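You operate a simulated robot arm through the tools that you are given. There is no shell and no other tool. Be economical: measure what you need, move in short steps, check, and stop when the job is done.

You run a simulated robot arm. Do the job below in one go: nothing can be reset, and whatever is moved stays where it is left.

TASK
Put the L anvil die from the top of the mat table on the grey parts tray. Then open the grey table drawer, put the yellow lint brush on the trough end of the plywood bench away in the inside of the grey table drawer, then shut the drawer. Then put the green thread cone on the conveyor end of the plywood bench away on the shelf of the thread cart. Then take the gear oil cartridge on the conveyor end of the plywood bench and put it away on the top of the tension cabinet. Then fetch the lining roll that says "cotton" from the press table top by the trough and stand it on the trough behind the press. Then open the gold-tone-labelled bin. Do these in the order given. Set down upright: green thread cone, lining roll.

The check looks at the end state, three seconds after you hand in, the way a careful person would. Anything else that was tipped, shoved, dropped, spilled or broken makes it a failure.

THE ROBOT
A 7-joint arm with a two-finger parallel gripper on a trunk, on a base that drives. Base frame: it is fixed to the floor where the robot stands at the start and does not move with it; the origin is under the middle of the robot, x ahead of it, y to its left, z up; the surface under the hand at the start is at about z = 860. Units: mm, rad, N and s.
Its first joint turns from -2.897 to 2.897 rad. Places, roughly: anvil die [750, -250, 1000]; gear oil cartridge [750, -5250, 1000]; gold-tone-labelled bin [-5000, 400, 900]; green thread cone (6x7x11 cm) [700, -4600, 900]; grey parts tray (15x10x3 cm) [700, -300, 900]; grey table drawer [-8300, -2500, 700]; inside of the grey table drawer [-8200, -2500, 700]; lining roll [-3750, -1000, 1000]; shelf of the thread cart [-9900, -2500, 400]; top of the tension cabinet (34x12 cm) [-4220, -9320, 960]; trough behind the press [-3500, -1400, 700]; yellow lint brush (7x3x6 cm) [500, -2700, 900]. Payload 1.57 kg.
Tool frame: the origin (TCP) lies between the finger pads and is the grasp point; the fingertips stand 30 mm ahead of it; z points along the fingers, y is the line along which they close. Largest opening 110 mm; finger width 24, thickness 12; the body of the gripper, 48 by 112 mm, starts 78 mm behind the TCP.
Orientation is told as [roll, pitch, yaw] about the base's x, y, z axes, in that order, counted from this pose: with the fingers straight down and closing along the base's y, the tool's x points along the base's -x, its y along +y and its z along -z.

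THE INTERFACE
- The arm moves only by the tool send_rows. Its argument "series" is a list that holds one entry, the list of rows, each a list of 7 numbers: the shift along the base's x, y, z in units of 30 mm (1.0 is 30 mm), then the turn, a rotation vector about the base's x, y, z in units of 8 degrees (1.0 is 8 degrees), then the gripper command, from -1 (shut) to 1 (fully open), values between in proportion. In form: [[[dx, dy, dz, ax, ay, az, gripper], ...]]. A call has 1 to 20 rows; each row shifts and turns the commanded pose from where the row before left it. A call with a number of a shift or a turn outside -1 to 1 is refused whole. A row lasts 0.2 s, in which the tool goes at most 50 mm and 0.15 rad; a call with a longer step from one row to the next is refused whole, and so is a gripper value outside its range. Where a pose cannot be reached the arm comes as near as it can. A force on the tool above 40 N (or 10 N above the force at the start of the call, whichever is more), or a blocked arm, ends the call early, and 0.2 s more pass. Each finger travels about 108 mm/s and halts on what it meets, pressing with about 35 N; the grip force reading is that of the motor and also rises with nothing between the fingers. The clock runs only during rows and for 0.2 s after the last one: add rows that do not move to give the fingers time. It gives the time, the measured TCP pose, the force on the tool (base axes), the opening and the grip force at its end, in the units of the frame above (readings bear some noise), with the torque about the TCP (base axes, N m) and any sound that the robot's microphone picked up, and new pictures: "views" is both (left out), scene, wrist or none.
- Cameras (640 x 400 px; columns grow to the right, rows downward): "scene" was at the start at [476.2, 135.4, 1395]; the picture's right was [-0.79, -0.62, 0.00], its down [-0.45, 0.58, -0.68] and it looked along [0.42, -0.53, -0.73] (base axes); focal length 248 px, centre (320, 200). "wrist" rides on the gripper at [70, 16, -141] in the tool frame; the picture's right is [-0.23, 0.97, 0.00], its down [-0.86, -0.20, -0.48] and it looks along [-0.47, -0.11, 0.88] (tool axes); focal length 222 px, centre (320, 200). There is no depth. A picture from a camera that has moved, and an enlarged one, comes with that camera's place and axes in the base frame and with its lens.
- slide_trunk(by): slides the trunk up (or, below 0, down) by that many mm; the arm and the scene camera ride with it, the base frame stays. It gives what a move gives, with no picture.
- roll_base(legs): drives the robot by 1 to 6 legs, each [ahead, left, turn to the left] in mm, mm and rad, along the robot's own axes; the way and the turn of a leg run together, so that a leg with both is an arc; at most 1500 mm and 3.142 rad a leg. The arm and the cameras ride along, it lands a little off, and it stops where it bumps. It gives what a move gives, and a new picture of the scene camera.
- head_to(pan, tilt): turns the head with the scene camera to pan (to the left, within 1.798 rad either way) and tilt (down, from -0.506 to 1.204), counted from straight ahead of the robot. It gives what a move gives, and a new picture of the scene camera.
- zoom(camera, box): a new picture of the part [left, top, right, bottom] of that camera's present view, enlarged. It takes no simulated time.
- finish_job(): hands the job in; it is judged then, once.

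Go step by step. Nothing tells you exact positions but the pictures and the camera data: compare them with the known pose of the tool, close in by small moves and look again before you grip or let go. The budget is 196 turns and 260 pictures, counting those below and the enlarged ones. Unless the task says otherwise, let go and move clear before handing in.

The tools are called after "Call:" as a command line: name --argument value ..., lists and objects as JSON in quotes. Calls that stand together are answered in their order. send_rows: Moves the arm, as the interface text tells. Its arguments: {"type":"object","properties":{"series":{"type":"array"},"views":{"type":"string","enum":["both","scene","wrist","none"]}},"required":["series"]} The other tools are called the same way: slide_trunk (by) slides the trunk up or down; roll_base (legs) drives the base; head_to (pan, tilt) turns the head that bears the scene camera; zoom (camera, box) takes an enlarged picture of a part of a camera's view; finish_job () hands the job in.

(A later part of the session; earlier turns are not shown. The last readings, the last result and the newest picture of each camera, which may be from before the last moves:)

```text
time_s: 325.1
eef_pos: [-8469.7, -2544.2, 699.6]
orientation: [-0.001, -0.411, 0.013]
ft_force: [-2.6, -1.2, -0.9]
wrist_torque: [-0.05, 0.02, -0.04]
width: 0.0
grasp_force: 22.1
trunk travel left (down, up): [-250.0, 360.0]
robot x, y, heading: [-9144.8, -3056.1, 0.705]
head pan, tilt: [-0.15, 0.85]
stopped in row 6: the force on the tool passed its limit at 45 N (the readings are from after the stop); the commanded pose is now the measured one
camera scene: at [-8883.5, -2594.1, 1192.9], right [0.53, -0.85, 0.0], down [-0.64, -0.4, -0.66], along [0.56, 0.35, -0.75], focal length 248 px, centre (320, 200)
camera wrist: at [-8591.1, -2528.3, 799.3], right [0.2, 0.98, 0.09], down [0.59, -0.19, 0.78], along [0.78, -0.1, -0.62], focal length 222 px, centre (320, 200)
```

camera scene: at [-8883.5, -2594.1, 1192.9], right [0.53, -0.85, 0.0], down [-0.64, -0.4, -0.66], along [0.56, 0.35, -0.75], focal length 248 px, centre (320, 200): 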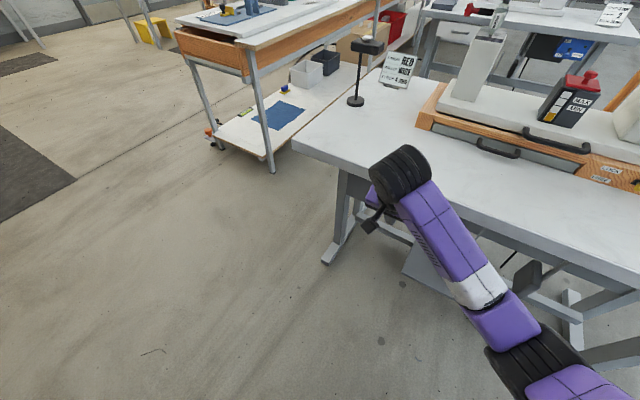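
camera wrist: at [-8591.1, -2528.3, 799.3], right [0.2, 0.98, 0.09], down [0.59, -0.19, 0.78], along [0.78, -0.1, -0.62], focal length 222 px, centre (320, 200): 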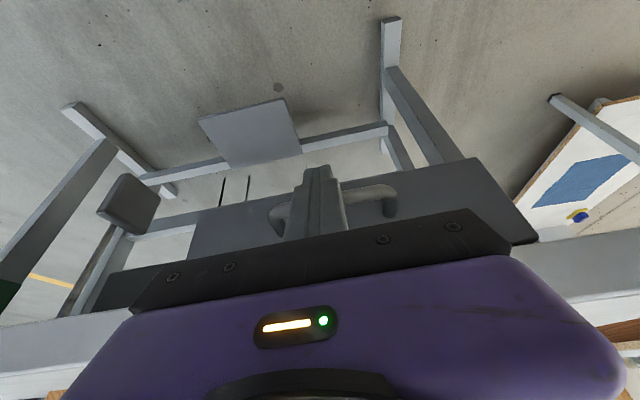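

The drawer hit its stop after the full travel. I retreat and check that it is flush.

Call:
send_rows --series '[[[-0.8, 0, 0, 0, 0, 0, -1], [-1, 0, 0, 0, 0, 0, -1], [-1, 0, 0, 0, 0, 0, -1], [-1, 0, 0, 0, 0, 0, -1], [-1, 0, 0, 0, 0, 0, -1], [-1, 0, 0.3, 0, 0, 0, -1], [-0.7, 0, 1, 0, 1, 0, -1], [0, 0, 1, 0, 1, 0, -1], [0, 0, 1, 0, 1, 0, -1], [0, 0, 1, 0, 0, 0, -1], [0, 0, 1, 0, 0, 0, -1], [0, -0.3, 1, 0, 0, 0, -1], [0, -0.3, 1, 0, 0, 0, -1], [0, 0, 0, 0, 0, 0, -1]]]'

```text
time_s: 328.1
eef_pos: [-8665.0, -2563.0, 917.2]
orientation: [0.0, 0.008, 0.011]
ft_force: [0.2, 0.0, 0.0]
wrist_torque: [0.0, 0.01, -0.03]
width: 0.1
grasp_force: 21.2
trunk travel left (down, up): [-250.0, 360.0]
robot x, y, heading: [-9146.4, -3063.5, 0.708]
head pan, tilt: [-0.15, 0.85]
camera scene: at [-8883.4, -2594.1, 1192.9], right [0.53, -0.85, 0.0], down [-0.64, -0.4, -0.66], along [0.56, 0.35, -0.75], focal length 248 px, centre (320, 200)
camera wrist: at [-8734.6, -2546.4, 1058.0], right [0.22, 0.98, 0.0], down [0.86, -0.19, 0.47], along [0.46, -0.1, -0.88], focal length 222 px, centre (320, 200)
```

scene: 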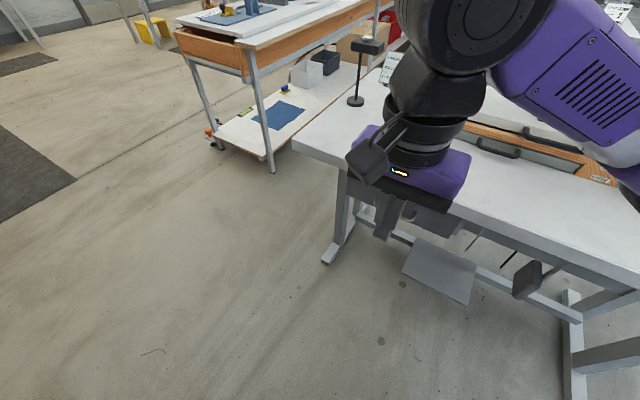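
wrist: 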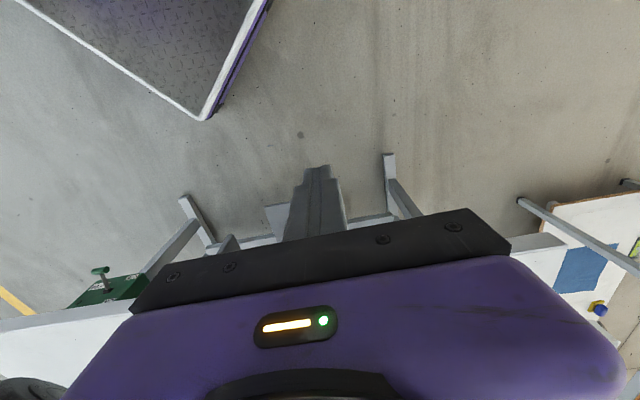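

Call:
slide_trunk --by 200

Call:
head_to --pan 1.7 --tilt 0.7

Call:
roll_base --legs '[[-300, 0, 0]]'

Call:
head_to --pan -0.3 --tilt 0.6

```text
time_s: 330.2
eef_pos: [-8664.7, -2562.5, 1117.3]
orientation: [0.002, 0.006, 0.012]
ft_force: [0.1, 0.4, -0.2]
wrist_torque: [-0.02, 0.0, 0.01]
width: 0.3
grasp_force: 21.9
trunk travel left (down, up): [-450.0, 160.0]
robot x, y, heading: [-9146.2, -3064.1, 0.71]
head pan, tilt: [-0.15, 0.85]
```

```text
time_s: 332.1
eef_pos: [-8664.2, -2561.5, 1115.8]
orientation: [0.002, 0.008, 0.011]
ft_force: [-0.4, 0.2, 0.5]
wrist_torque: [-0.01, 0.0, -0.02]
width: 0.0
grasp_force: 21.4
trunk travel left (down, up): [-450.0, 160.0]
robot x, y, heading: [-9144.6, -3062.9, 0.706]
head pan, tilt: [1.7, 0.7]
camera scene: at [-9012.7, -2578.5, 1405.2], right [0.67, 0.74, 0.0], down [0.48, -0.43, -0.76], along [-0.57, 0.51, -0.64], focal length 248 px, centre (320, 200)
```

scene: 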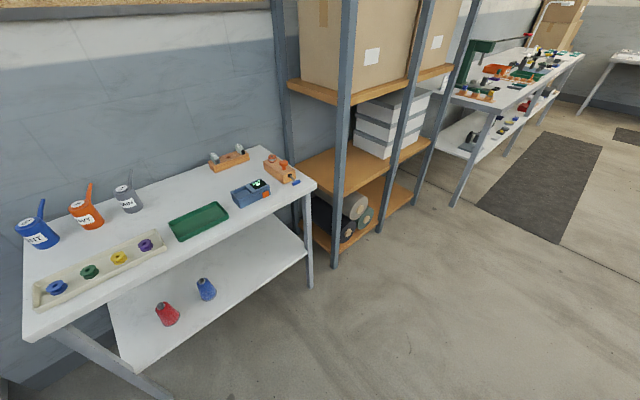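

```text
time_s: 334.1
eef_pos: [-8892.7, -2752.5, 1117.3]
orientation: [0.001, 0.007, 0.014]
ft_force: [0.1, 0.2, 0.5]
wrist_torque: [0.02, 0.0, 0.01]
width: 0.1
grasp_force: 20.8
trunk travel left (down, up): [-450.0, 160.0]
robot x, y, heading: [-9367.3, -3256.1, 0.711]
head pan, tilt: [1.7, 0.7]
camera scene: at [-9239.6, -2770.5, 1405.2], right [0.67, 0.75, 0.0], down [0.48, -0.43, -0.76], along [-0.57, 0.51, -0.64], focal length 248 px, centre (320, 200)
```

scene: 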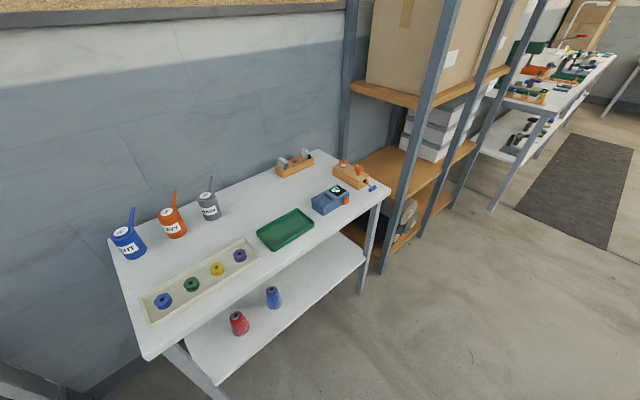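

```text
time_s: 336.0
eef_pos: [-8892.1, -2753.5, 1117.0]
orientation: [0.001, 0.007, 0.016]
ft_force: [-0.7, -0.1, 0.0]
wrist_torque: [0.02, -0.03, 0.0]
width: 0.0
grasp_force: 21.0
trunk travel left (down, up): [-450.0, 160.0]
robot x, y, heading: [-9368.4, -3250.1, 0.712]
head pan, tilt: [-0.3, 0.6]
camera scene: at [-9095.4, -2791.8, 1413.8], right [0.4, -0.92, 0.0], down [-0.52, -0.23, -0.83], along [0.76, 0.33, -0.56], focal length 248 px, centre (320, 200)
```

scene: 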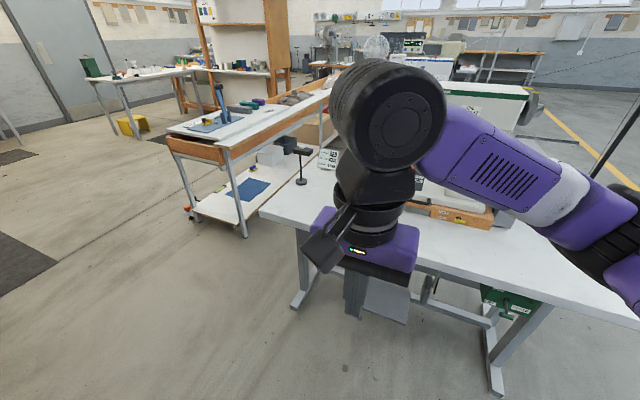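

The drawer looks shut, and the thread cart's lower shelf (z≈395, front edge x≈-9642) has two cones with free space at y≈-2430. Next: the green cone at the conveyor end of the plywood bench.

Call:
zoom --camera "scene" --box '[260, 190, 420, 290]'

Call:
roll_base --legs '[[-426, -754, 0], [0, 0, -0.71], [1500, 0, 0], [1500, 0, 0], [1500, 0, 0], [1500, 0, 0]]'

```text
4.00 times, centred on (340, 240) of scene
camera zoom: at [-9095.4, -2791.8, 1413.8], right [0.4, -0.92, 0.0], down [-0.52, -0.23, -0.83], along [0.76, 0.33, -0.56], focal length 993 px, centre (240, 40)
```

zoom: 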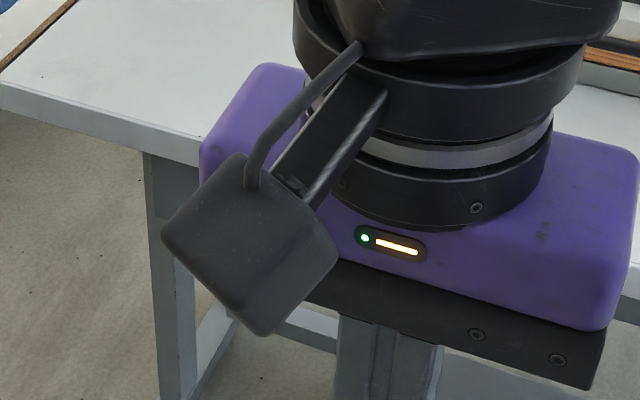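

```text
time_s: 370.1
eef_pos: [-2639.6, -3787.3, 1118.1]
orientation: [0.002, 0.009, -0.621]
ft_force: [0.8, -0.2, -0.8]
wrist_torque: [-0.01, -0.02, 0.0]
width: 0.0
grasp_force: 20.6
trunk travel left (down, up): [-450.0, 160.0]
robot x, y, heading: [-3321.8, -3910.1, 0.079]
head pan, tilt: [-0.3, 0.6]
camera scene: at [-2826.1, -3698.8, 1413.8], right [-0.22, -0.98, 0.0], down [-0.55, 0.12, -0.83], along [0.8, -0.18, -0.56], focal length 248 px, centre (320, 200)
```

scene: 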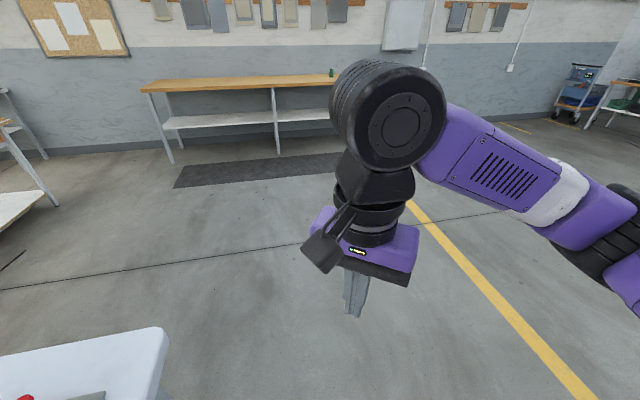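

Call:
roll_base --legs '[[0, 0, -0.079], [1500, -690, 0], [1500, 0, 0], [220, 0, 0]]'

Call:
head_to --pan -0.5 --tilt 0.6

```text
refused: leg 2 is longer than a leg can be; nothing moved
```

```text
time_s: 370.8
eef_pos: [-2640.1, -3786.6, 1117.6]
orientation: [0.002, 0.007, -0.619]
ft_force: [-0.6, -0.9, 0.0]
wrist_torque: [-0.02, -0.01, -0.03]
width: 0.0
grasp_force: 21.6
trunk travel left (down, up): [-450.0, 160.0]
robot x, y, heading: [-3320.6, -3909.4, 0.078]
head pan, tilt: [-0.499, 0.6]
camera scene: at [-2831.7, -3715.4, 1413.8], right [-0.41, -0.91, 0.0], down [-0.52, 0.23, -0.83], along [0.75, -0.34, -0.56], focal length 248 px, centre (320, 200)
```

scene: 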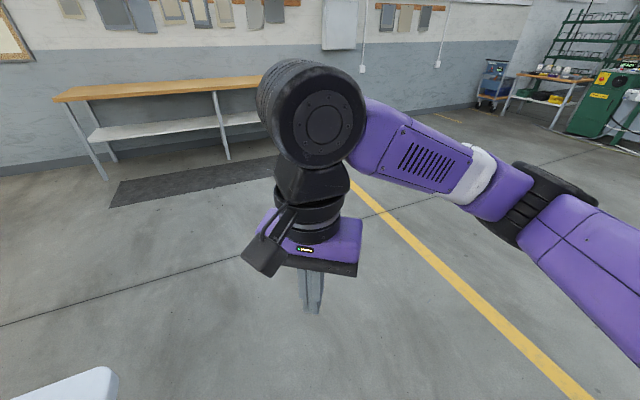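

Call:
roll_base --legs '[[0, 0, -0.079], [1200, -690, 0], [1400, 0, 0], [620, 0, 0]]'

Call:
head_to --pan -0.4 --tilt 0.75

```text
time_s: 387.6
eef_pos: [532.4, -4528.8, 1116.2]
orientation: [0.001, 0.006, -0.703]
ft_force: [0.2, 0.0, -1.4]
wrist_torque: [-0.01, -0.03, -0.02]
width: 0.0
grasp_force: 21.0
trunk travel left (down, up): [-450.0, 160.0]
robot x, y, heading: [-156.3, -4590.5, -0.01]
head pan, tilt: [-0.499, 0.6]
camera scene: at [348.1, -4439.9, 1413.9], right [-0.48, -0.87, 0.0], down [-0.49, 0.27, -0.83], along [0.72, -0.4, -0.56], focal length 248 px, centre (320, 200)
```

scene: 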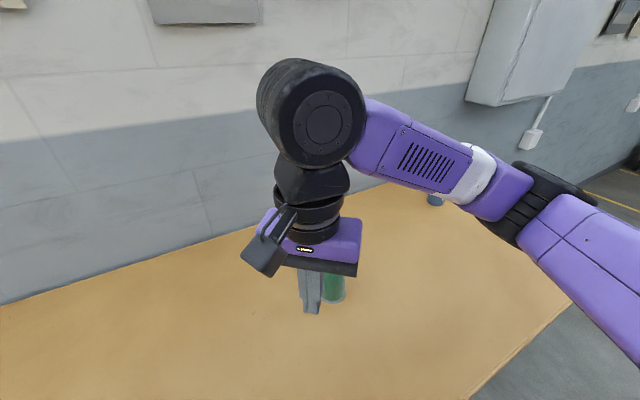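

```text
time_s: 388.4
eef_pos: [532.9, -4527.7, 1117.2]
orientation: [0.003, 0.006, -0.704]
ft_force: [0.3, 0.5, -0.7]
wrist_torque: [-0.02, -0.03, 0.01]
width: 0.1
grasp_force: 21.4
trunk travel left (down, up): [-450.0, 160.0]
robot x, y, heading: [-158.2, -4590.7, -0.011]
head pan, tilt: [-0.4, 0.75]
camera scene: at [346.9, -4429.9, 1401.0], right [-0.4, -0.92, 0.0], down [-0.63, 0.27, -0.73], along [0.67, -0.29, -0.68], focal length 248 px, centre (320, 200)
```

scene: 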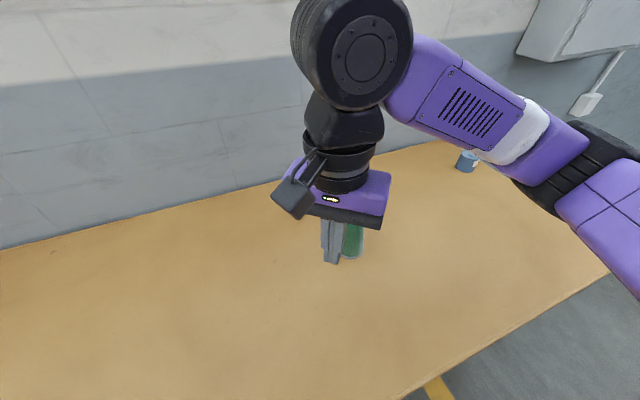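

The green cone is behind the gripper. I swing the arm aside (+y), open it, and level its yaw.

Call:
send_rows --series '[[[-0.3, 1, 0, 0, 0, 0.84, -0.5], [-0.3, 1, 0, 0, 0, 0.84, 0.5], [-0.3, 1, 0, 0, 0, 0.84, 0.6], [-0.3, 1, 0, 0, 0, 0.84, 0.6], [-0.3, 1, 0, 0, 0, 0.84, 0.6], [0, 1, 0, 0, 0, 0.84, 0.6], [0, 0, 0, 0, 0, 0, 0.6], [0, 0, 0, 0, 0, 0, 0.6]]]'

```text
time_s: 390.1
eef_pos: [486.5, -4348.5, 1120.0]
orientation: [0.003, 0.006, 0.0]
ft_force: [-0.4, 0.7, -0.3]
wrist_torque: [0.03, 0.04, -0.02]
width: 88.1
grasp_force: 0.2
trunk travel left (down, up): [-450.0, 160.0]
robot x, y, heading: [-159.4, -4593.6, -0.008]
head pan, tilt: [-0.4, 0.75]
camera scene: at [346.9, -4429.7, 1401.0], right [-0.39, -0.92, 0.0], down [-0.63, 0.27, -0.73], along [0.67, -0.29, -0.68], focal length 248 px, centre (320, 200)
camera wrist: at [417.3, -4332.5, 1259.9], right [0.23, 0.97, 0.0], down [0.86, -0.2, 0.47], along [0.46, -0.11, -0.88], focal length 222 px, centre (320, 200)
```

scene: 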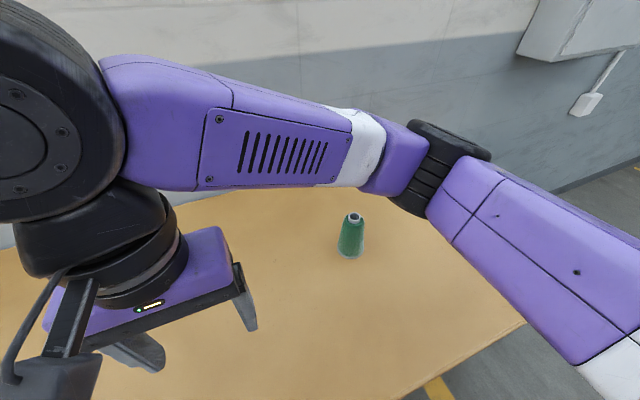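
wrist: 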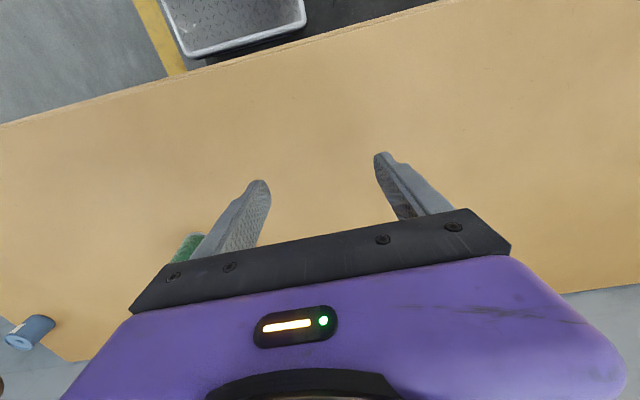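

The cone stands at about [655, -4644]. I approach from the front with the tool tilted 40° so that I can later slide it under the cart's top board.

Call:
send_rows --series '[[[0.31, -0.987, -0.2, 0, 0, 0, 0.6], [0.31, -0.987, -0.2, 0, 0, 0, 0.6], [0.31, -0.987, -0.2, 0, 0, 0, 0.6], [0.31, -0.987, -0.2, 0, 0, 0, 0.6], [0.31, -0.987, -0.2, 0, 0, 0, 0.6], [0.31, -0.987, -0.2, 0, -1, 0, 0.6], [0.31, -0.987, -0.2, 0, -1, 0, 0.6], [0.31, -0.987, -0.2, 0, -1, 0, 0.6], [0.31, -0.987, -0.2, 0, -1, 0, 0.6], [0.31, -0.987, -0.2, 0, -1, 0, 0.6], [0, 0, 0, 0, 0, 0, 0.6], [0, 0, 0, 0, 0, 0, 0.6]]]'

```text
time_s: 392.8
eef_pos: [583.1, -4644.8, 1057.5]
orientation: [0.0, -0.692, 0.001]
ft_force: [-0.5, 0.2, -0.2]
wrist_torque: [-0.02, 0.03, -0.04]
width: 88.0
grasp_force: 0.0
trunk travel left (down, up): [-450.0, 160.0]
robot x, y, heading: [-158.3, -4592.3, -0.005]
head pan, tilt: [-0.4, 0.75]
camera scene: at [346.9, -4429.9, 1401.0], right [-0.4, -0.92, 0.0], down [-0.63, 0.27, -0.73], along [0.67, -0.29, -0.68], focal length 248 px, centre (320, 200)
camera wrist: at [438.9, -4628.9, 1119.9], right [0.17, 0.97, 0.14], down [0.35, -0.2, 0.91], along [0.92, -0.11, -0.38], focal length 222 px, centre (320, 200)
```

scene: 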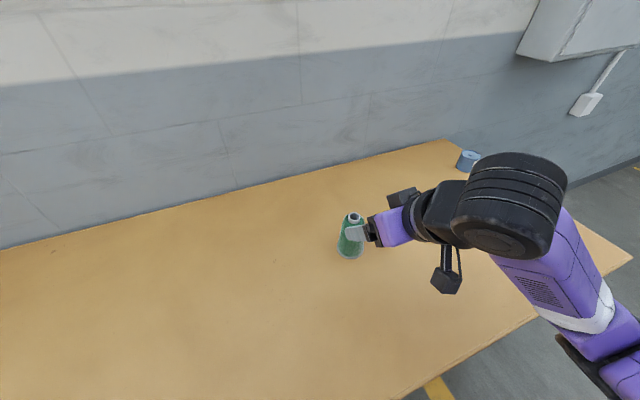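
wrist: 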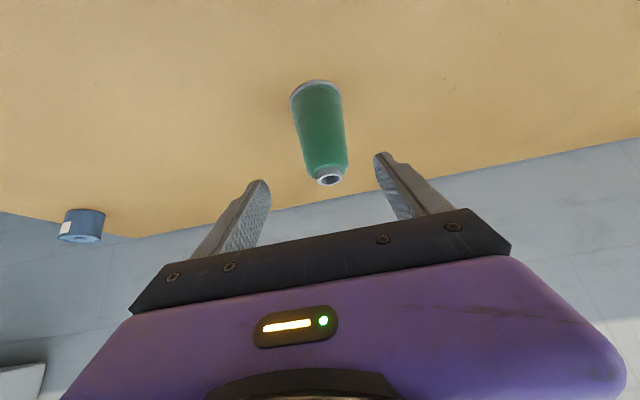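

Call:
send_rows --series '[[[0, 0.1, -0.6, 0, 0, 0, 0.6], [0.5, 0, -0.6, 0, 0, 0, 0.6], [0.5, 0, -0.6, 0, 0, 0, 0.6], [0.5, 0, -0.6, 0, 0, 0, 0.6], [0.4, 0, -0.5, 0, 0, 0, 0.6], [0, 0, 0, 0, 0, 0, 0.6], [0, 0, 0, 0, 0, 0, 0.6]]]'

```text
time_s: 394.4
eef_pos: [638.6, -4642.0, 968.7]
orientation: [0.002, -0.691, 0.001]
ft_force: [0.1, -0.2, 0.2]
wrist_torque: [-0.01, 0.01, -0.01]
width: 88.0
grasp_force: 0.0
trunk travel left (down, up): [-450.0, 160.0]
robot x, y, heading: [-159.8, -4590.2, -0.008]
head pan, tilt: [-0.4, 0.75]
camera scene: at [346.9, -4429.8, 1401.0], right [-0.39, -0.92, 0.0], down [-0.63, 0.27, -0.73], along [0.67, -0.29, -0.68], focal length 248 px, centre (320, 200)
camera wrist: at [493.9, -4624.6, 1032.4], right [0.17, 0.97, 0.14], down [0.35, -0.2, 0.91], along [0.92, -0.11, -0.38], focal length 222 px, centre (320, 200)
```

scene: 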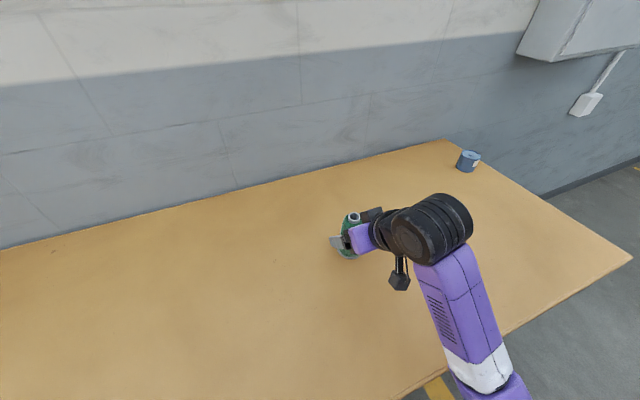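
wrist: 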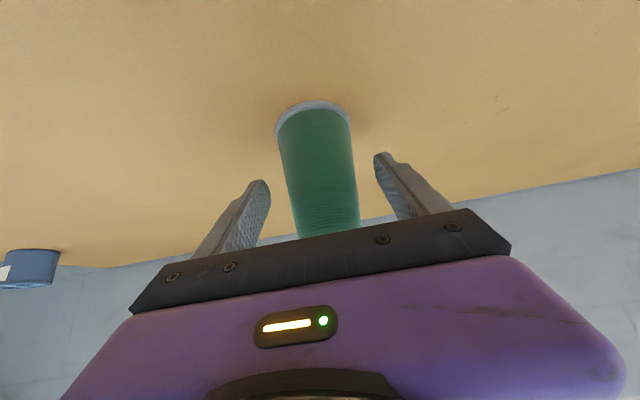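

Call:
send_rows --series '[[[0.45, 0, -0.4, 0, 0, 0, 0.6], [0.4, 0, -0.4, 0, 0, 0, 0.6], [0, 0, 0, 0, 0, 0, 0.6], [0, 0, 0, 0, 0, 0, 0.2], [0, 0, 0, 0, 0, 0, -0.2], [0, 0, 0, 0, 0, 0, -0.6], [0, 0, 0, 0, 0, 0, -1], [0, 0, 0, 0, 0, 0, -1]]]'

```text
time_s: 396.1
eef_pos: [664.5, -4639.8, 944.6]
orientation: [0.0, -0.691, 0.002]
ft_force: [0.7, 0.7, -0.5]
wrist_torque: [0.03, -0.04, 0.01]
width: 53.4
grasp_force: 35.0
trunk travel left (down, up): [-450.0, 160.0]
robot x, y, heading: [-154.0, -4590.8, -0.01]
head pan, tilt: [-0.4, 0.75]
camera scene: at [346.9, -4429.8, 1400.9], right [-0.4, -0.92, 0.0], down [-0.63, 0.27, -0.73], along [0.67, -0.29, -0.68], focal length 248 px, centre (320, 200)
camera wrist: at [519.0, -4624.1, 1009.5], right [0.17, 0.97, 0.14], down [0.35, -0.2, 0.91], along [0.92, -0.11, -0.38], focal length 222 px, centre (320, 200)
```

scene: 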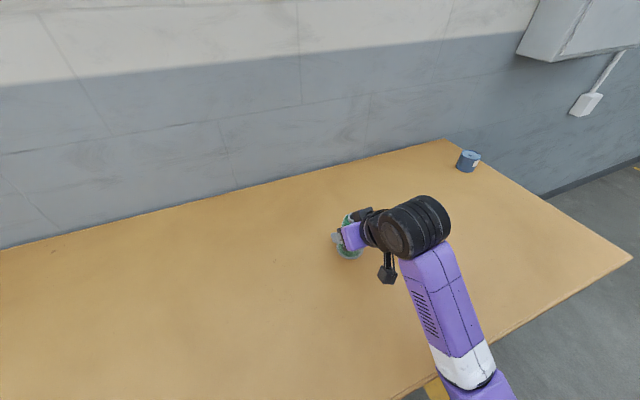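
wrist: 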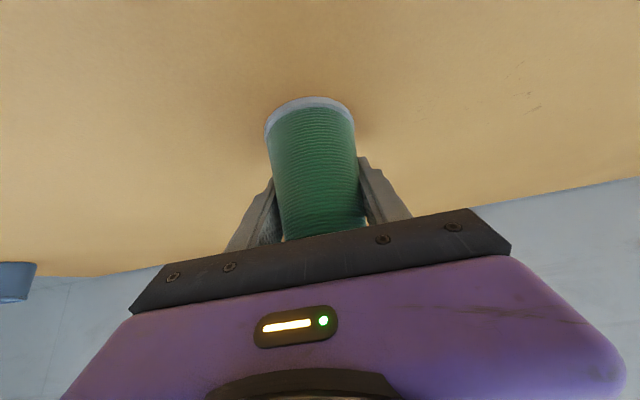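

The cone is held upright. I lift, tuck, back off from the bench and turn around in the open floor.

Call:
send_rows --series '[[[0, 0, 0.7, 0, 0, 0, -1], [0, 0, 1, 0, 0, 0, -1], [-0.5, 0, 1, 0, 0, 0, -1], [-1, 0, 1, 0, 0, 0, -1], [-1, 0.3, 1, 0, 0, 0, -1], [-1, 0.3, 0.5, 0, 0, 0, -1], [0, 0, 0, 0, 0, 0, -1]]]' --views "scene"

Call:
roll_base --legs '[[-850, 0, 0], [0, 0, 3.14]]'

```text
time_s: 397.8
eef_pos: [587.5, -4625.7, 1102.3]
orientation: [0.0, -0.689, 0.001]
ft_force: [0.5, 0.6, -2.3]
wrist_torque: [0.04, 0.01, -0.04]
width: 53.9
grasp_force: 34.9
out of reach, approached as far as the arm can: row 6
trunk travel left (down, up): [-450.0, 160.0]
robot x, y, heading: [-160.1, -4594.3, -0.007]
head pan, tilt: [-0.4, 0.75]
camera scene: at [346.9, -4430.0, 1400.9], right [-0.4, -0.92, 0.0], down [-0.63, 0.27, -0.73], along [0.67, -0.29, -0.68], focal length 248 px, centre (320, 200)
```

scene: 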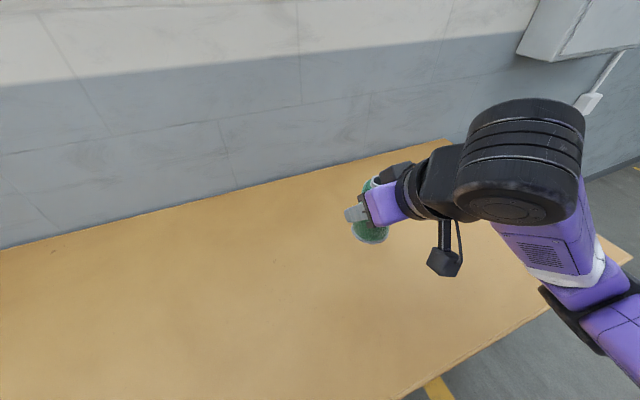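

```text
time_s: 409.7
eef_pos: [-1780.6, -4566.5, 1103.4]
orientation: [0.0, -0.688, -3.131]
ft_force: [0.8, 0.1, -1.2]
wrist_torque: [-0.01, -0.01, 0.01]
width: 54.2
grasp_force: 34.3
trunk travel left (down, up): [-450.0, 160.0]
robot x, y, heading: [-1033.6, -4594.3, -3.138]
head pan, tilt: [-0.4, 0.75]
camera scene: at [-1538.6, -4764.3, 1401.0], right [0.39, 0.92, 0.0], down [0.63, -0.26, -0.73], along [-0.67, 0.28, -0.68], focal length 248 px, centre (320, 200)
```

scene: 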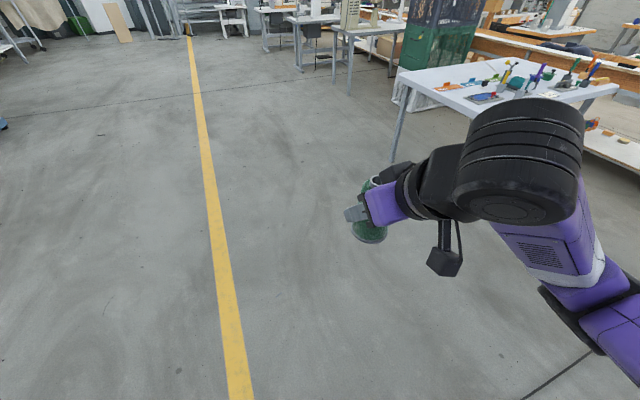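

Call:
roll_base --legs '[[1500, 0, 0], [1500, 0, 0], [1500, 0, 0], [1500, 0, 0], [1200, 0, 0]]'

Call:
head_to --pan -0.6 --tilt 0.5

```text
time_s: 444.1
eef_pos: [-9024.9, -4794.7, 1103.5]
orientation: [0.001, -0.688, -3.112]
ft_force: [0.8, -0.1, -2.2]
wrist_torque: [-0.01, 0.01, 0.0]
width: 53.6
grasp_force: 35.2
trunk travel left (down, up): [-450.0, 160.0]
robot x, y, heading: [-8282.2, -4804.5, -3.121]
head pan, tilt: [-0.4, 0.75]
camera scene: at [-8779.0, -4988.0, 1401.0], right [0.37, 0.93, 0.0], down [0.63, -0.25, -0.73], along [-0.68, 0.27, -0.68], focal length 248 px, centre (320, 200)
```

scene: 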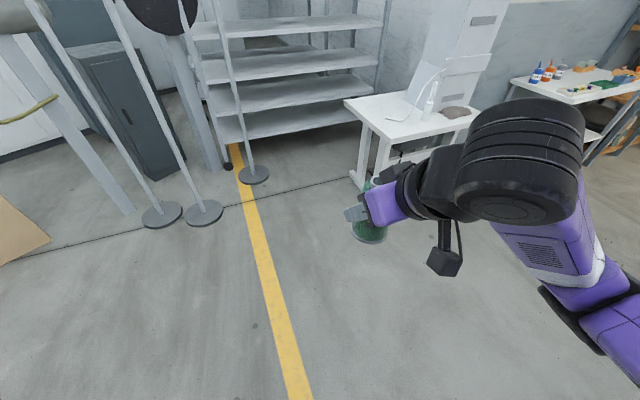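

```text
time_s: 444.9
eef_pos: [-9024.6, -4794.6, 1104.2]
orientation: [0.0, -0.689, -3.111]
ft_force: [-0.7, 0.2, -1.8]
wrist_torque: [-0.01, 0.0, 0.02]
width: 53.5
grasp_force: 35.6
trunk travel left (down, up): [-450.0, 160.0]
robot x, y, heading: [-8279.9, -4807.6, -3.121]
head pan, tilt: [-0.6, 0.499]
camera scene: at [-8778.2, -4968.8, 1422.9], right [0.55, 0.84, 0.0], down [0.4, -0.26, -0.88], along [-0.73, 0.48, -0.48], focal length 248 px, centre (320, 200)
```

scene: 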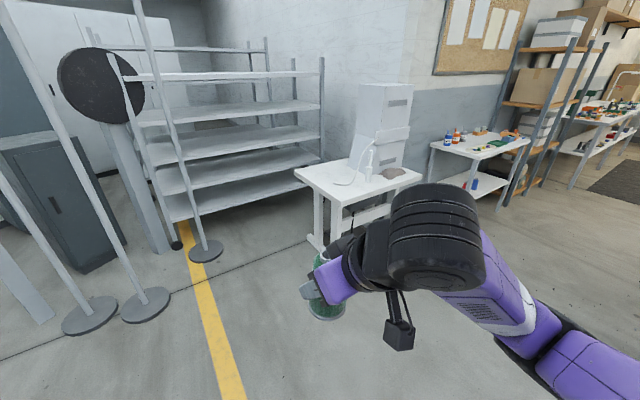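

Call:
roll_base --legs '[[0, 0, -0.02], [700, 0, 0], [0, -1190, 0], [0, -1150, 0]]'

Call:
head_to --pan -0.35 --tilt 0.85

```text
time_s: 460.0
eef_pos: [-9670.4, -2450.5, 1103.6]
orientation: [0.0, -0.689, 3.121]
ft_force: [-0.1, 0.0, -1.9]
wrist_torque: [-0.02, 0.02, -0.01]
width: 53.4
grasp_force: 35.2
trunk travel left (down, up): [-450.0, 160.0]
robot x, y, heading: [-8923.0, -2501.4, 3.118]
head pan, tilt: [-0.6, 0.499]
camera scene: at [-9432.7, -2636.9, 1422.9], right [0.59, 0.81, 0.0], down [0.39, -0.28, -0.88], along [-0.71, 0.52, -0.48], focal length 248 px, centre (320, 200)
```

scene: 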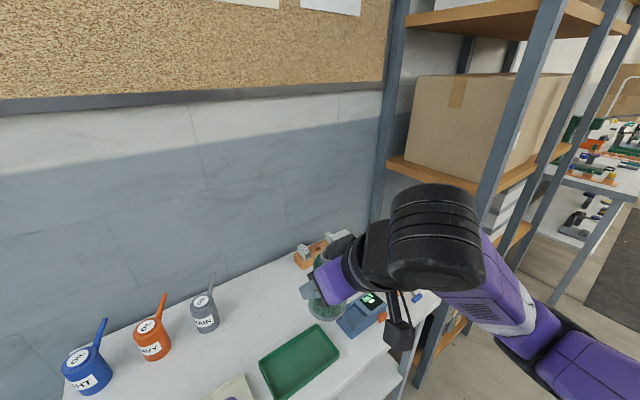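

```text
time_s: 460.9
eef_pos: [-9670.1, -2450.9, 1103.8]
orientation: [-0.001, -0.689, 3.122]
ft_force: [-0.1, -0.1, -2.2]
wrist_torque: [-0.02, 0.03, -0.01]
width: 53.3
grasp_force: 34.6
trunk travel left (down, up): [-450.0, 160.0]
robot x, y, heading: [-8922.8, -2498.7, 3.114]
head pan, tilt: [-0.351, 0.85]
camera scene: at [-9431.7, -2661.4, 1393.0], right [0.37, 0.93, 0.0], down [0.7, -0.28, -0.66], along [-0.61, 0.24, -0.75], focal length 248 px, centre (320, 200)
```

scene: 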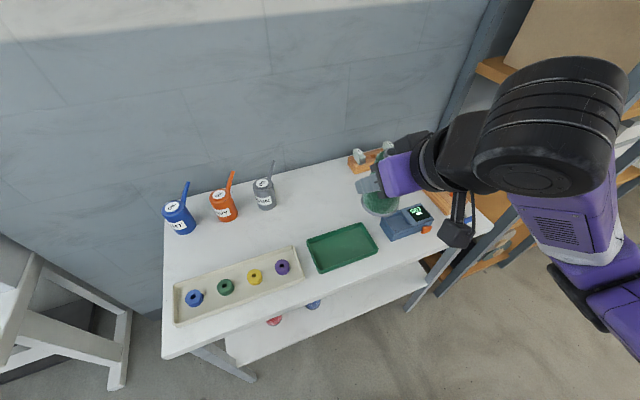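

The cart spans y -2938…-2032 with front edge x≈-9640, but I need space to lower the arm in front. I reposition to approach the shelf diagonally.

Call:
roll_base --legs '[[11, 330, 0], [0, 0, -0.52]]'

Call:
head_to --pan 0.1 --tilt 0.9

```text
time_s: 464.5
eef_pos: [-9558.8, -2404.6, 1102.9]
orientation: [-0.001, -0.689, 2.584]
ft_force: [-0.1, -0.1, -2.0]
wrist_torque: [-0.02, 0.0, 0.02]
width: 53.4
grasp_force: 35.1
trunk travel left (down, up): [-450.0, 160.0]
robot x, y, heading: [-8943.7, -2830.3, 2.573]
head pan, tilt: [-0.351, 0.85]
camera scene: at [-9461.2, -2707.9, 1392.9], right [0.79, 0.61, 0.0], down [0.46, -0.6, -0.66], along [-0.4, 0.52, -0.75], focal length 248 px, centre (320, 200)
```

scene: 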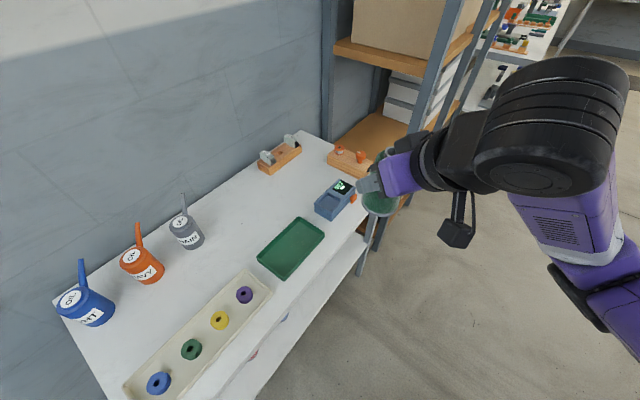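

```text
time_s: 465.4
eef_pos: [-9560.0, -2405.3, 1103.0]
orientation: [0.0, -0.69, 2.585]
ft_force: [-0.2, -0.6, -1.5]
wrist_torque: [0.03, 0.01, -0.01]
width: 53.4
grasp_force: 34.7
trunk travel left (down, up): [-450.0, 160.0]
robot x, y, heading: [-8945.6, -2826.9, 2.576]
head pan, tilt: [0.099, 0.901]
camera scene: at [-9481.0, -2736.0, 1389.1], right [0.45, 0.89, 0.0], down [0.7, -0.35, -0.62], along [-0.55, 0.28, -0.78], focal length 248 px, centre (320, 200)
```

scene: 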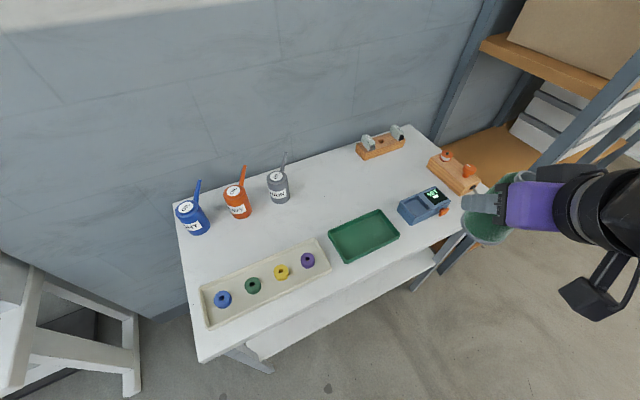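

Call:
roll_base --legs '[[-37, 59, 0]]'

Call:
slide_trunk --by -400

Call:
slide_trunk --by -50

Call:
head_to --pan -0.1 --tilt 0.6

```text
time_s: 466.4
eef_pos: [-9559.2, -2475.8, 1103.3]
orientation: [0.001, -0.69, 2.588]
ft_force: [-1.1, 0.7, -1.6]
wrist_torque: [0.0, 0.01, -0.01]
width: 53.7
grasp_force: 34.7
trunk travel left (down, up): [-450.0, 160.0]
robot x, y, heading: [-8945.0, -2898.0, 2.58]
head pan, tilt: [0.099, 0.901]
camera scene: at [-9480.4, -2807.3, 1389.0], right [0.45, 0.89, 0.0], down [0.7, -0.35, -0.62], along [-0.56, 0.28, -0.78], focal length 248 px, centre (320, 200)
```

scene: 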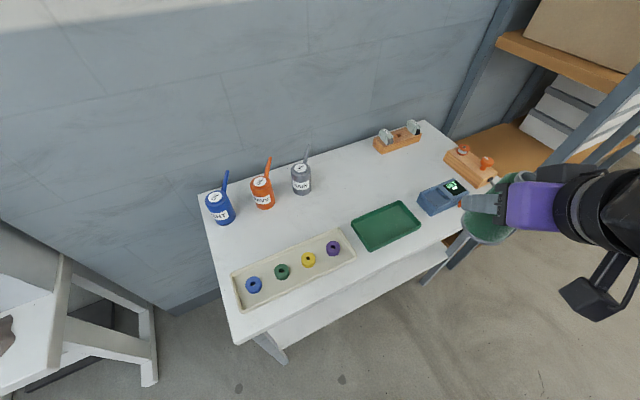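

```text
time_s: 470.3
eef_pos: [-9558.4, -2474.9, 702.9]
orientation: [-0.001, -0.689, 2.586]
ft_force: [0.1, 0.0, -2.2]
wrist_torque: [0.04, 0.01, -0.01]
width: 53.5
grasp_force: 34.9
trunk travel left (down, up): [-50.0, 560.0]
robot x, y, heading: [-8944.9, -2898.7, 2.576]
head pan, tilt: [0.099, 0.901]
```

```text
time_s: 471.2
eef_pos: [-9559.1, -2476.5, 653.0]
orientation: [0.001, -0.69, 2.586]
ft_force: [0.2, -0.1, -1.1]
wrist_torque: [0.03, 0.02, 0.01]
width: 53.5
grasp_force: 34.6
trunk travel left (down, up): [0.0, 610.0]
robot x, y, heading: [-8944.7, -2901.0, 2.578]
head pan, tilt: [0.099, 0.901]
```

```text
time_s: 472.0
eef_pos: [-9559.6, -2476.3, 652.8]
orientation: [0.0, -0.69, 2.586]
ft_force: [0.3, 0.4, -1.5]
wrist_torque: [-0.01, 0.02, -0.02]
width: 53.8
grasp_force: 35.4
trunk travel left (down, up): [0.0, 610.0]
robot x, y, heading: [-8945.5, -2893.4, 2.577]
head pan, tilt: [-0.099, 0.6]
camera scene: at [-9482.6, -2786.8, 963.8], right [0.61, 0.79, 0.0], down [0.45, -0.35, -0.82], along [-0.65, 0.51, -0.57], focal length 248 px, centre (320, 200)
```

scene: 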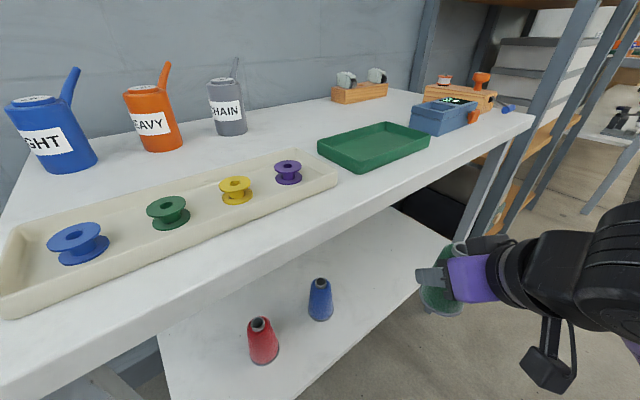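

Good view: shelf z≈390, front edge x≈-9640, target spot about [-9695, -2395]. I lower the cone in front of the shelf.

Call:
send_rows --series '[[[0, 0, -0.9, 0, 0, 0, -1], [0, 0, -0.9, 0, 0, 0, -1], [0, 0, -0.9, 0, 0, 0, -1], [0, 0, -0.9, 0, 0, 0, -1], [0, 0, -0.9, 0, 0, 0, -1], [0, 0, -0.9, 0, 0, 0, -1], [0, 0, 0, 0, 0, 0, -1], [0, 0, 0, 0, 0, 0, -1]]]'

```text
time_s: 473.8
eef_pos: [-9557.1, -2474.8, 491.5]
orientation: [0.0, -0.688, 2.588]
ft_force: [0.1, -0.1, -2.6]
wrist_torque: [0.02, 0.07, 0.03]
width: 53.2
grasp_force: 34.8
trunk travel left (down, up): [0.0, 610.0]
robot x, y, heading: [-8946.4, -2896.5, 2.577]
head pan, tilt: [-0.099, 0.6]
camera scene: at [-9482.6, -2786.9, 963.8], right [0.62, 0.79, 0.0], down [0.45, -0.35, -0.83], along [-0.65, 0.51, -0.56], focal length 248 px, centre (320, 200)
camera wrist: at [-9444.4, -2564.5, 555.1], right [-0.66, -0.74, 0.14], down [-0.2, 0.36, 0.91], along [-0.72, 0.58, -0.38], focal length 222 px, centre (320, 200)
```

scene: 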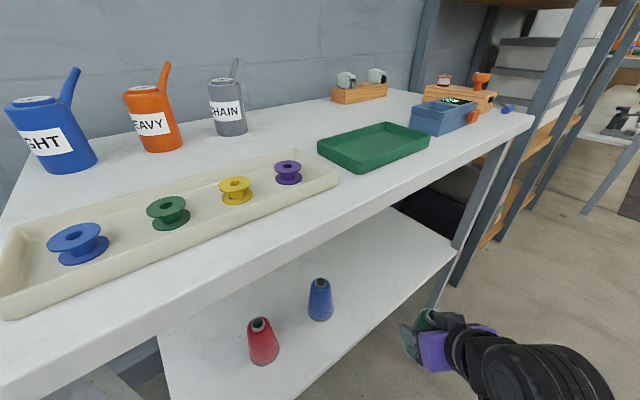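
wrist: 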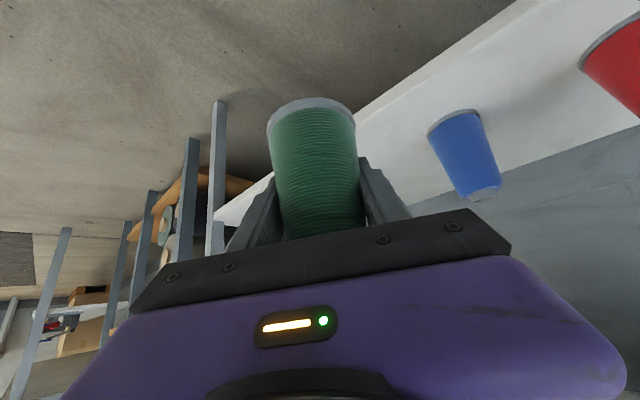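

Call:
send_rows --series '[[[-0.7, 0.43, 0, 0, 0, 0, -1], [-0.7, 0.43, 0, 0, 0, 0, -1], [-0.7, 0.43, 0, 0, 0, 0, -1], [-0.7, 0.43, 0, 0, 0, 0, -1], [0, 0, 0, 0, 0, 0, -1], [0, 0, 0, 0, 0, 0, -1]]]'

```text
time_s: 475.2
eef_pos: [-9642.2, -2423.4, 493.1]
orientation: [0.0, -0.69, 2.587]
ft_force: [0.3, 0.4, -1.3]
wrist_torque: [-0.03, 0.01, 0.02]
width: 53.5
grasp_force: 35.0
trunk travel left (down, up): [0.0, 610.0]
robot x, y, heading: [-8943.5, -2895.2, 2.58]
head pan, tilt: [-0.099, 0.6]
camera scene: at [-9482.6, -2786.8, 963.8], right [0.62, 0.79, 0.0], down [0.45, -0.35, -0.83], along [-0.65, 0.51, -0.56], focal length 248 px, centre (320, 200)
camera wrist: at [-9530.1, -2512.7, 555.4], right [-0.66, -0.74, 0.14], down [-0.2, 0.36, 0.91], along [-0.72, 0.58, -0.38], focal length 222 px, centre (320, 200)
```

scene: 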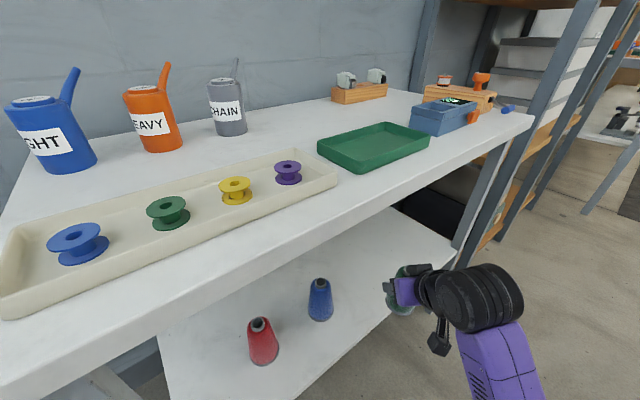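
wrist: 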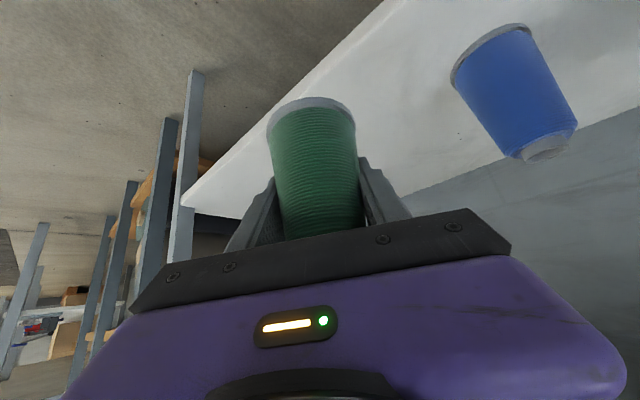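

Call:
send_rows --series '[[[0, 0, -0.8, 0, 0, 0, -1], [-0.6, 0.37, 0, 0, 0, 0, -1], [-0.6, 0.37, 0, 0, 0, 0, -1], [-0.6, 0.37, 0, 0, 0, 0, -1], [0, 0, 0, 0, 0, 0, -1], [0, 0, 0, 0, 0, 0, -1]]]'

```text
time_s: 476.6
eef_pos: [-9698.1, -2389.7, 467.7]
orientation: [-0.001, -0.688, 2.588]
ft_force: [0.7, -0.8, -1.6]
wrist_torque: [0.01, -0.01, 0.01]
width: 53.4
grasp_force: 34.9
trunk travel left (down, up): [0.0, 610.0]
robot x, y, heading: [-8945.7, -2896.3, 2.574]
head pan, tilt: [-0.099, 0.6]
camera scene: at [-9482.6, -2786.8, 963.8], right [0.62, 0.79, 0.0], down [0.45, -0.35, -0.83], along [-0.65, 0.51, -0.56], focal length 248 px, centre (320, 200)
camera wrist: at [-9584.8, -2478.8, 530.9], right [-0.66, -0.74, 0.14], down [-0.2, 0.36, 0.91], along [-0.72, 0.58, -0.38], focal length 222 px, centre (320, 200)
```

scene: 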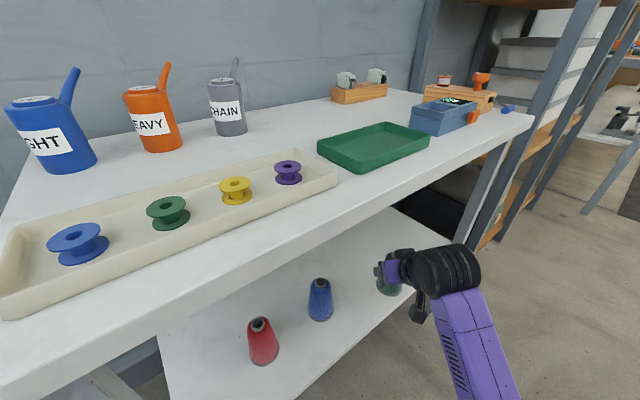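
wrist: 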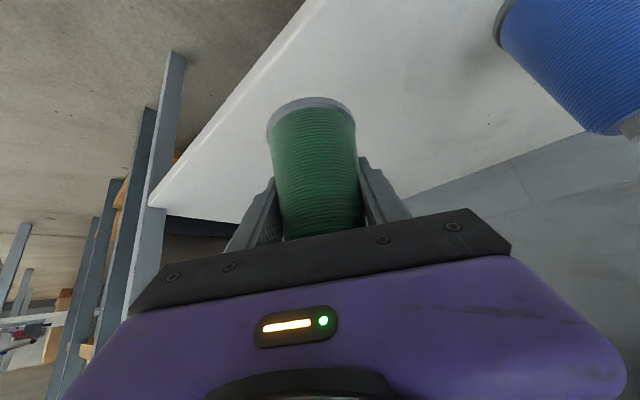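

Call:
send_rows --series '[[[0, 0, -0.3, 0, 0, 0, -1], [0, 0, -0.2, 0, 0, 0, -1], [0, 0, -0.15, 0, 0, 0, -1], [0, 0, 0, 0, 0, 0, -1]]]' --views "wrist"

```text
time_s: 477.6
eef_pos: [-9698.3, -2389.7, 447.8]
orientation: [0.0, -0.69, 2.586]
ft_force: [-0.3, 0.1, -1.5]
wrist_torque: [0.02, -0.01, -0.01]
width: 53.5
grasp_force: 34.9
trunk travel left (down, up): [0.0, 610.0]
robot x, y, heading: [-8946.8, -2892.2, 2.578]
head pan, tilt: [-0.099, 0.6]
camera wrist: at [-9585.4, -2479.5, 511.5], right [-0.66, -0.74, 0.14], down [-0.2, 0.36, 0.91], along [-0.72, 0.58, -0.38], focal length 222 px, centre (320, 200)
```

wrist: 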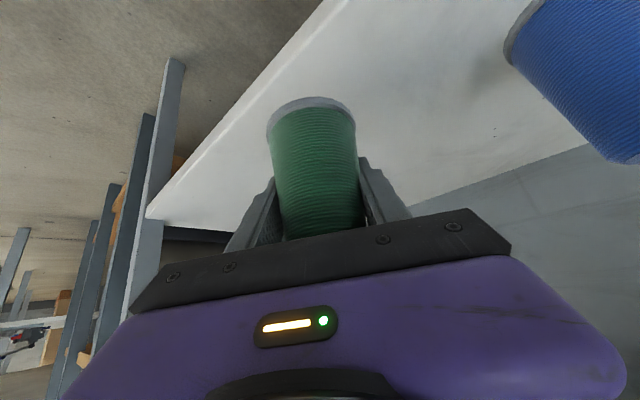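

Call:
send_rows --series '[[[0, 0, -0.1, 0, 0, 0, -1], [0, 0, -0.1, 0, 0, 0, -1], [0, 0, -0.1, 0, 0, 0, -1], [0, 0, -0.1, 0, 0, 0, -1], [0, 0, 0, 0, 0, 0, -1]]]' --views "none"

```text
time_s: 478.8
eef_pos: [-9697.6, -2391.9, 435.5]
orientation: [-0.001, -0.689, 2.587]
ft_force: [0.1, -0.1, -1.1]
wrist_torque: [0.04, -0.03, 0.02]
width: 53.3
grasp_force: 34.6
trunk travel left (down, up): [0.0, 610.0]
robot x, y, heading: [-8943.4, -2898.2, 2.581]
head pan, tilt: [-0.099, 0.6]
```

Call:
send_rows --series '[[[0, 0, -0.1, 0, 0, 0, -1], [0, 0, -0.1, 0, 0, 0, -1], [0, 0, -0.1, 0, 0, 0, -1], [0, 0, -0.1, 0, 0, 0, -1], [0, 0, 0, 0, 0, 0, -1]]]' --views "both"

```text
time_s: 480.0
eef_pos: [-9697.4, -2391.1, 424.1]
orientation: [-0.001, -0.687, 2.585]
ft_force: [-0.2, 0.0, -1.8]
wrist_torque: [0.03, -0.01, -0.03]
width: 53.5
grasp_force: 35.3
trunk travel left (down, up): [0.0, 610.0]
robot x, y, heading: [-8943.9, -2898.4, 2.576]
head pan, tilt: [-0.099, 0.6]
camera scene: at [-9482.6, -2786.7, 963.8], right [0.62, 0.79, 0.0], down [0.45, -0.35, -0.83], along [-0.65, 0.51, -0.56], focal length 248 px, centre (320, 200)
camera wrist: at [-9584.1, -2480.8, 487.1], right [-0.66, -0.74, 0.14], down [-0.2, 0.36, 0.91], along [-0.72, 0.58, -0.38], focal length 222 px, centre (320, 200)
```

scene: 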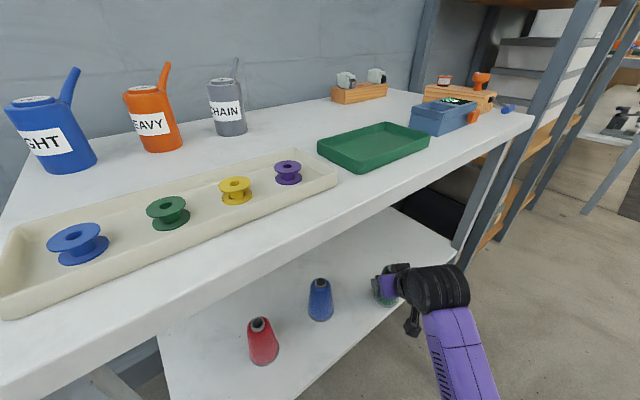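
wrist: 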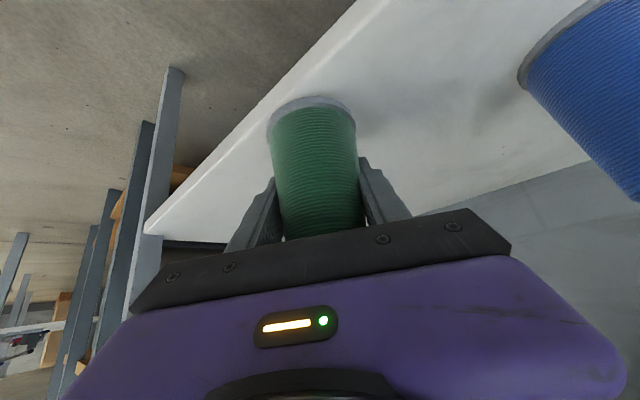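

The shelf is a little lower than thought and its edge is close to the cone's base; I move 35 mm further in before setting down.

Call:
send_rows --series '[[[0, 0, 0.2, 0, 0, 0, -1], [-0.6, 0.1, 0, 0, 0, 0, -1], [-0.6, 0.1, 0, 0, 0, 0, -1], [0, 0, -0.2, 0, 0, 0, -1], [0, 0, 0, 0, 0, 0, -1]]]' --views "wrist"

```text
time_s: 481.2
eef_pos: [-9734.3, -2385.0, 425.3]
orientation: [0.001, -0.69, 2.586]
ft_force: [-0.5, -0.3, -2.2]
wrist_torque: [0.06, 0.02, -0.02]
width: 53.6
grasp_force: 35.0
trunk travel left (down, up): [0.0, 610.0]
robot x, y, heading: [-8945.8, -2898.8, 2.582]
head pan, tilt: [-0.099, 0.6]
camera wrist: at [-9621.0, -2474.4, 487.9], right [-0.66, -0.74, 0.14], down [-0.2, 0.36, 0.91], along [-0.72, 0.58, -0.38], focal length 222 px, centre (320, 200)
```

wrist: 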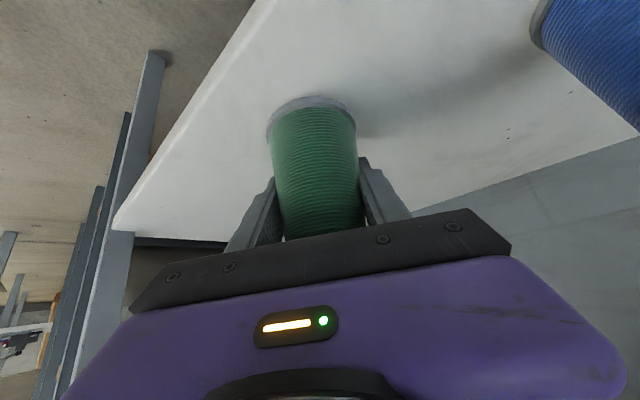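

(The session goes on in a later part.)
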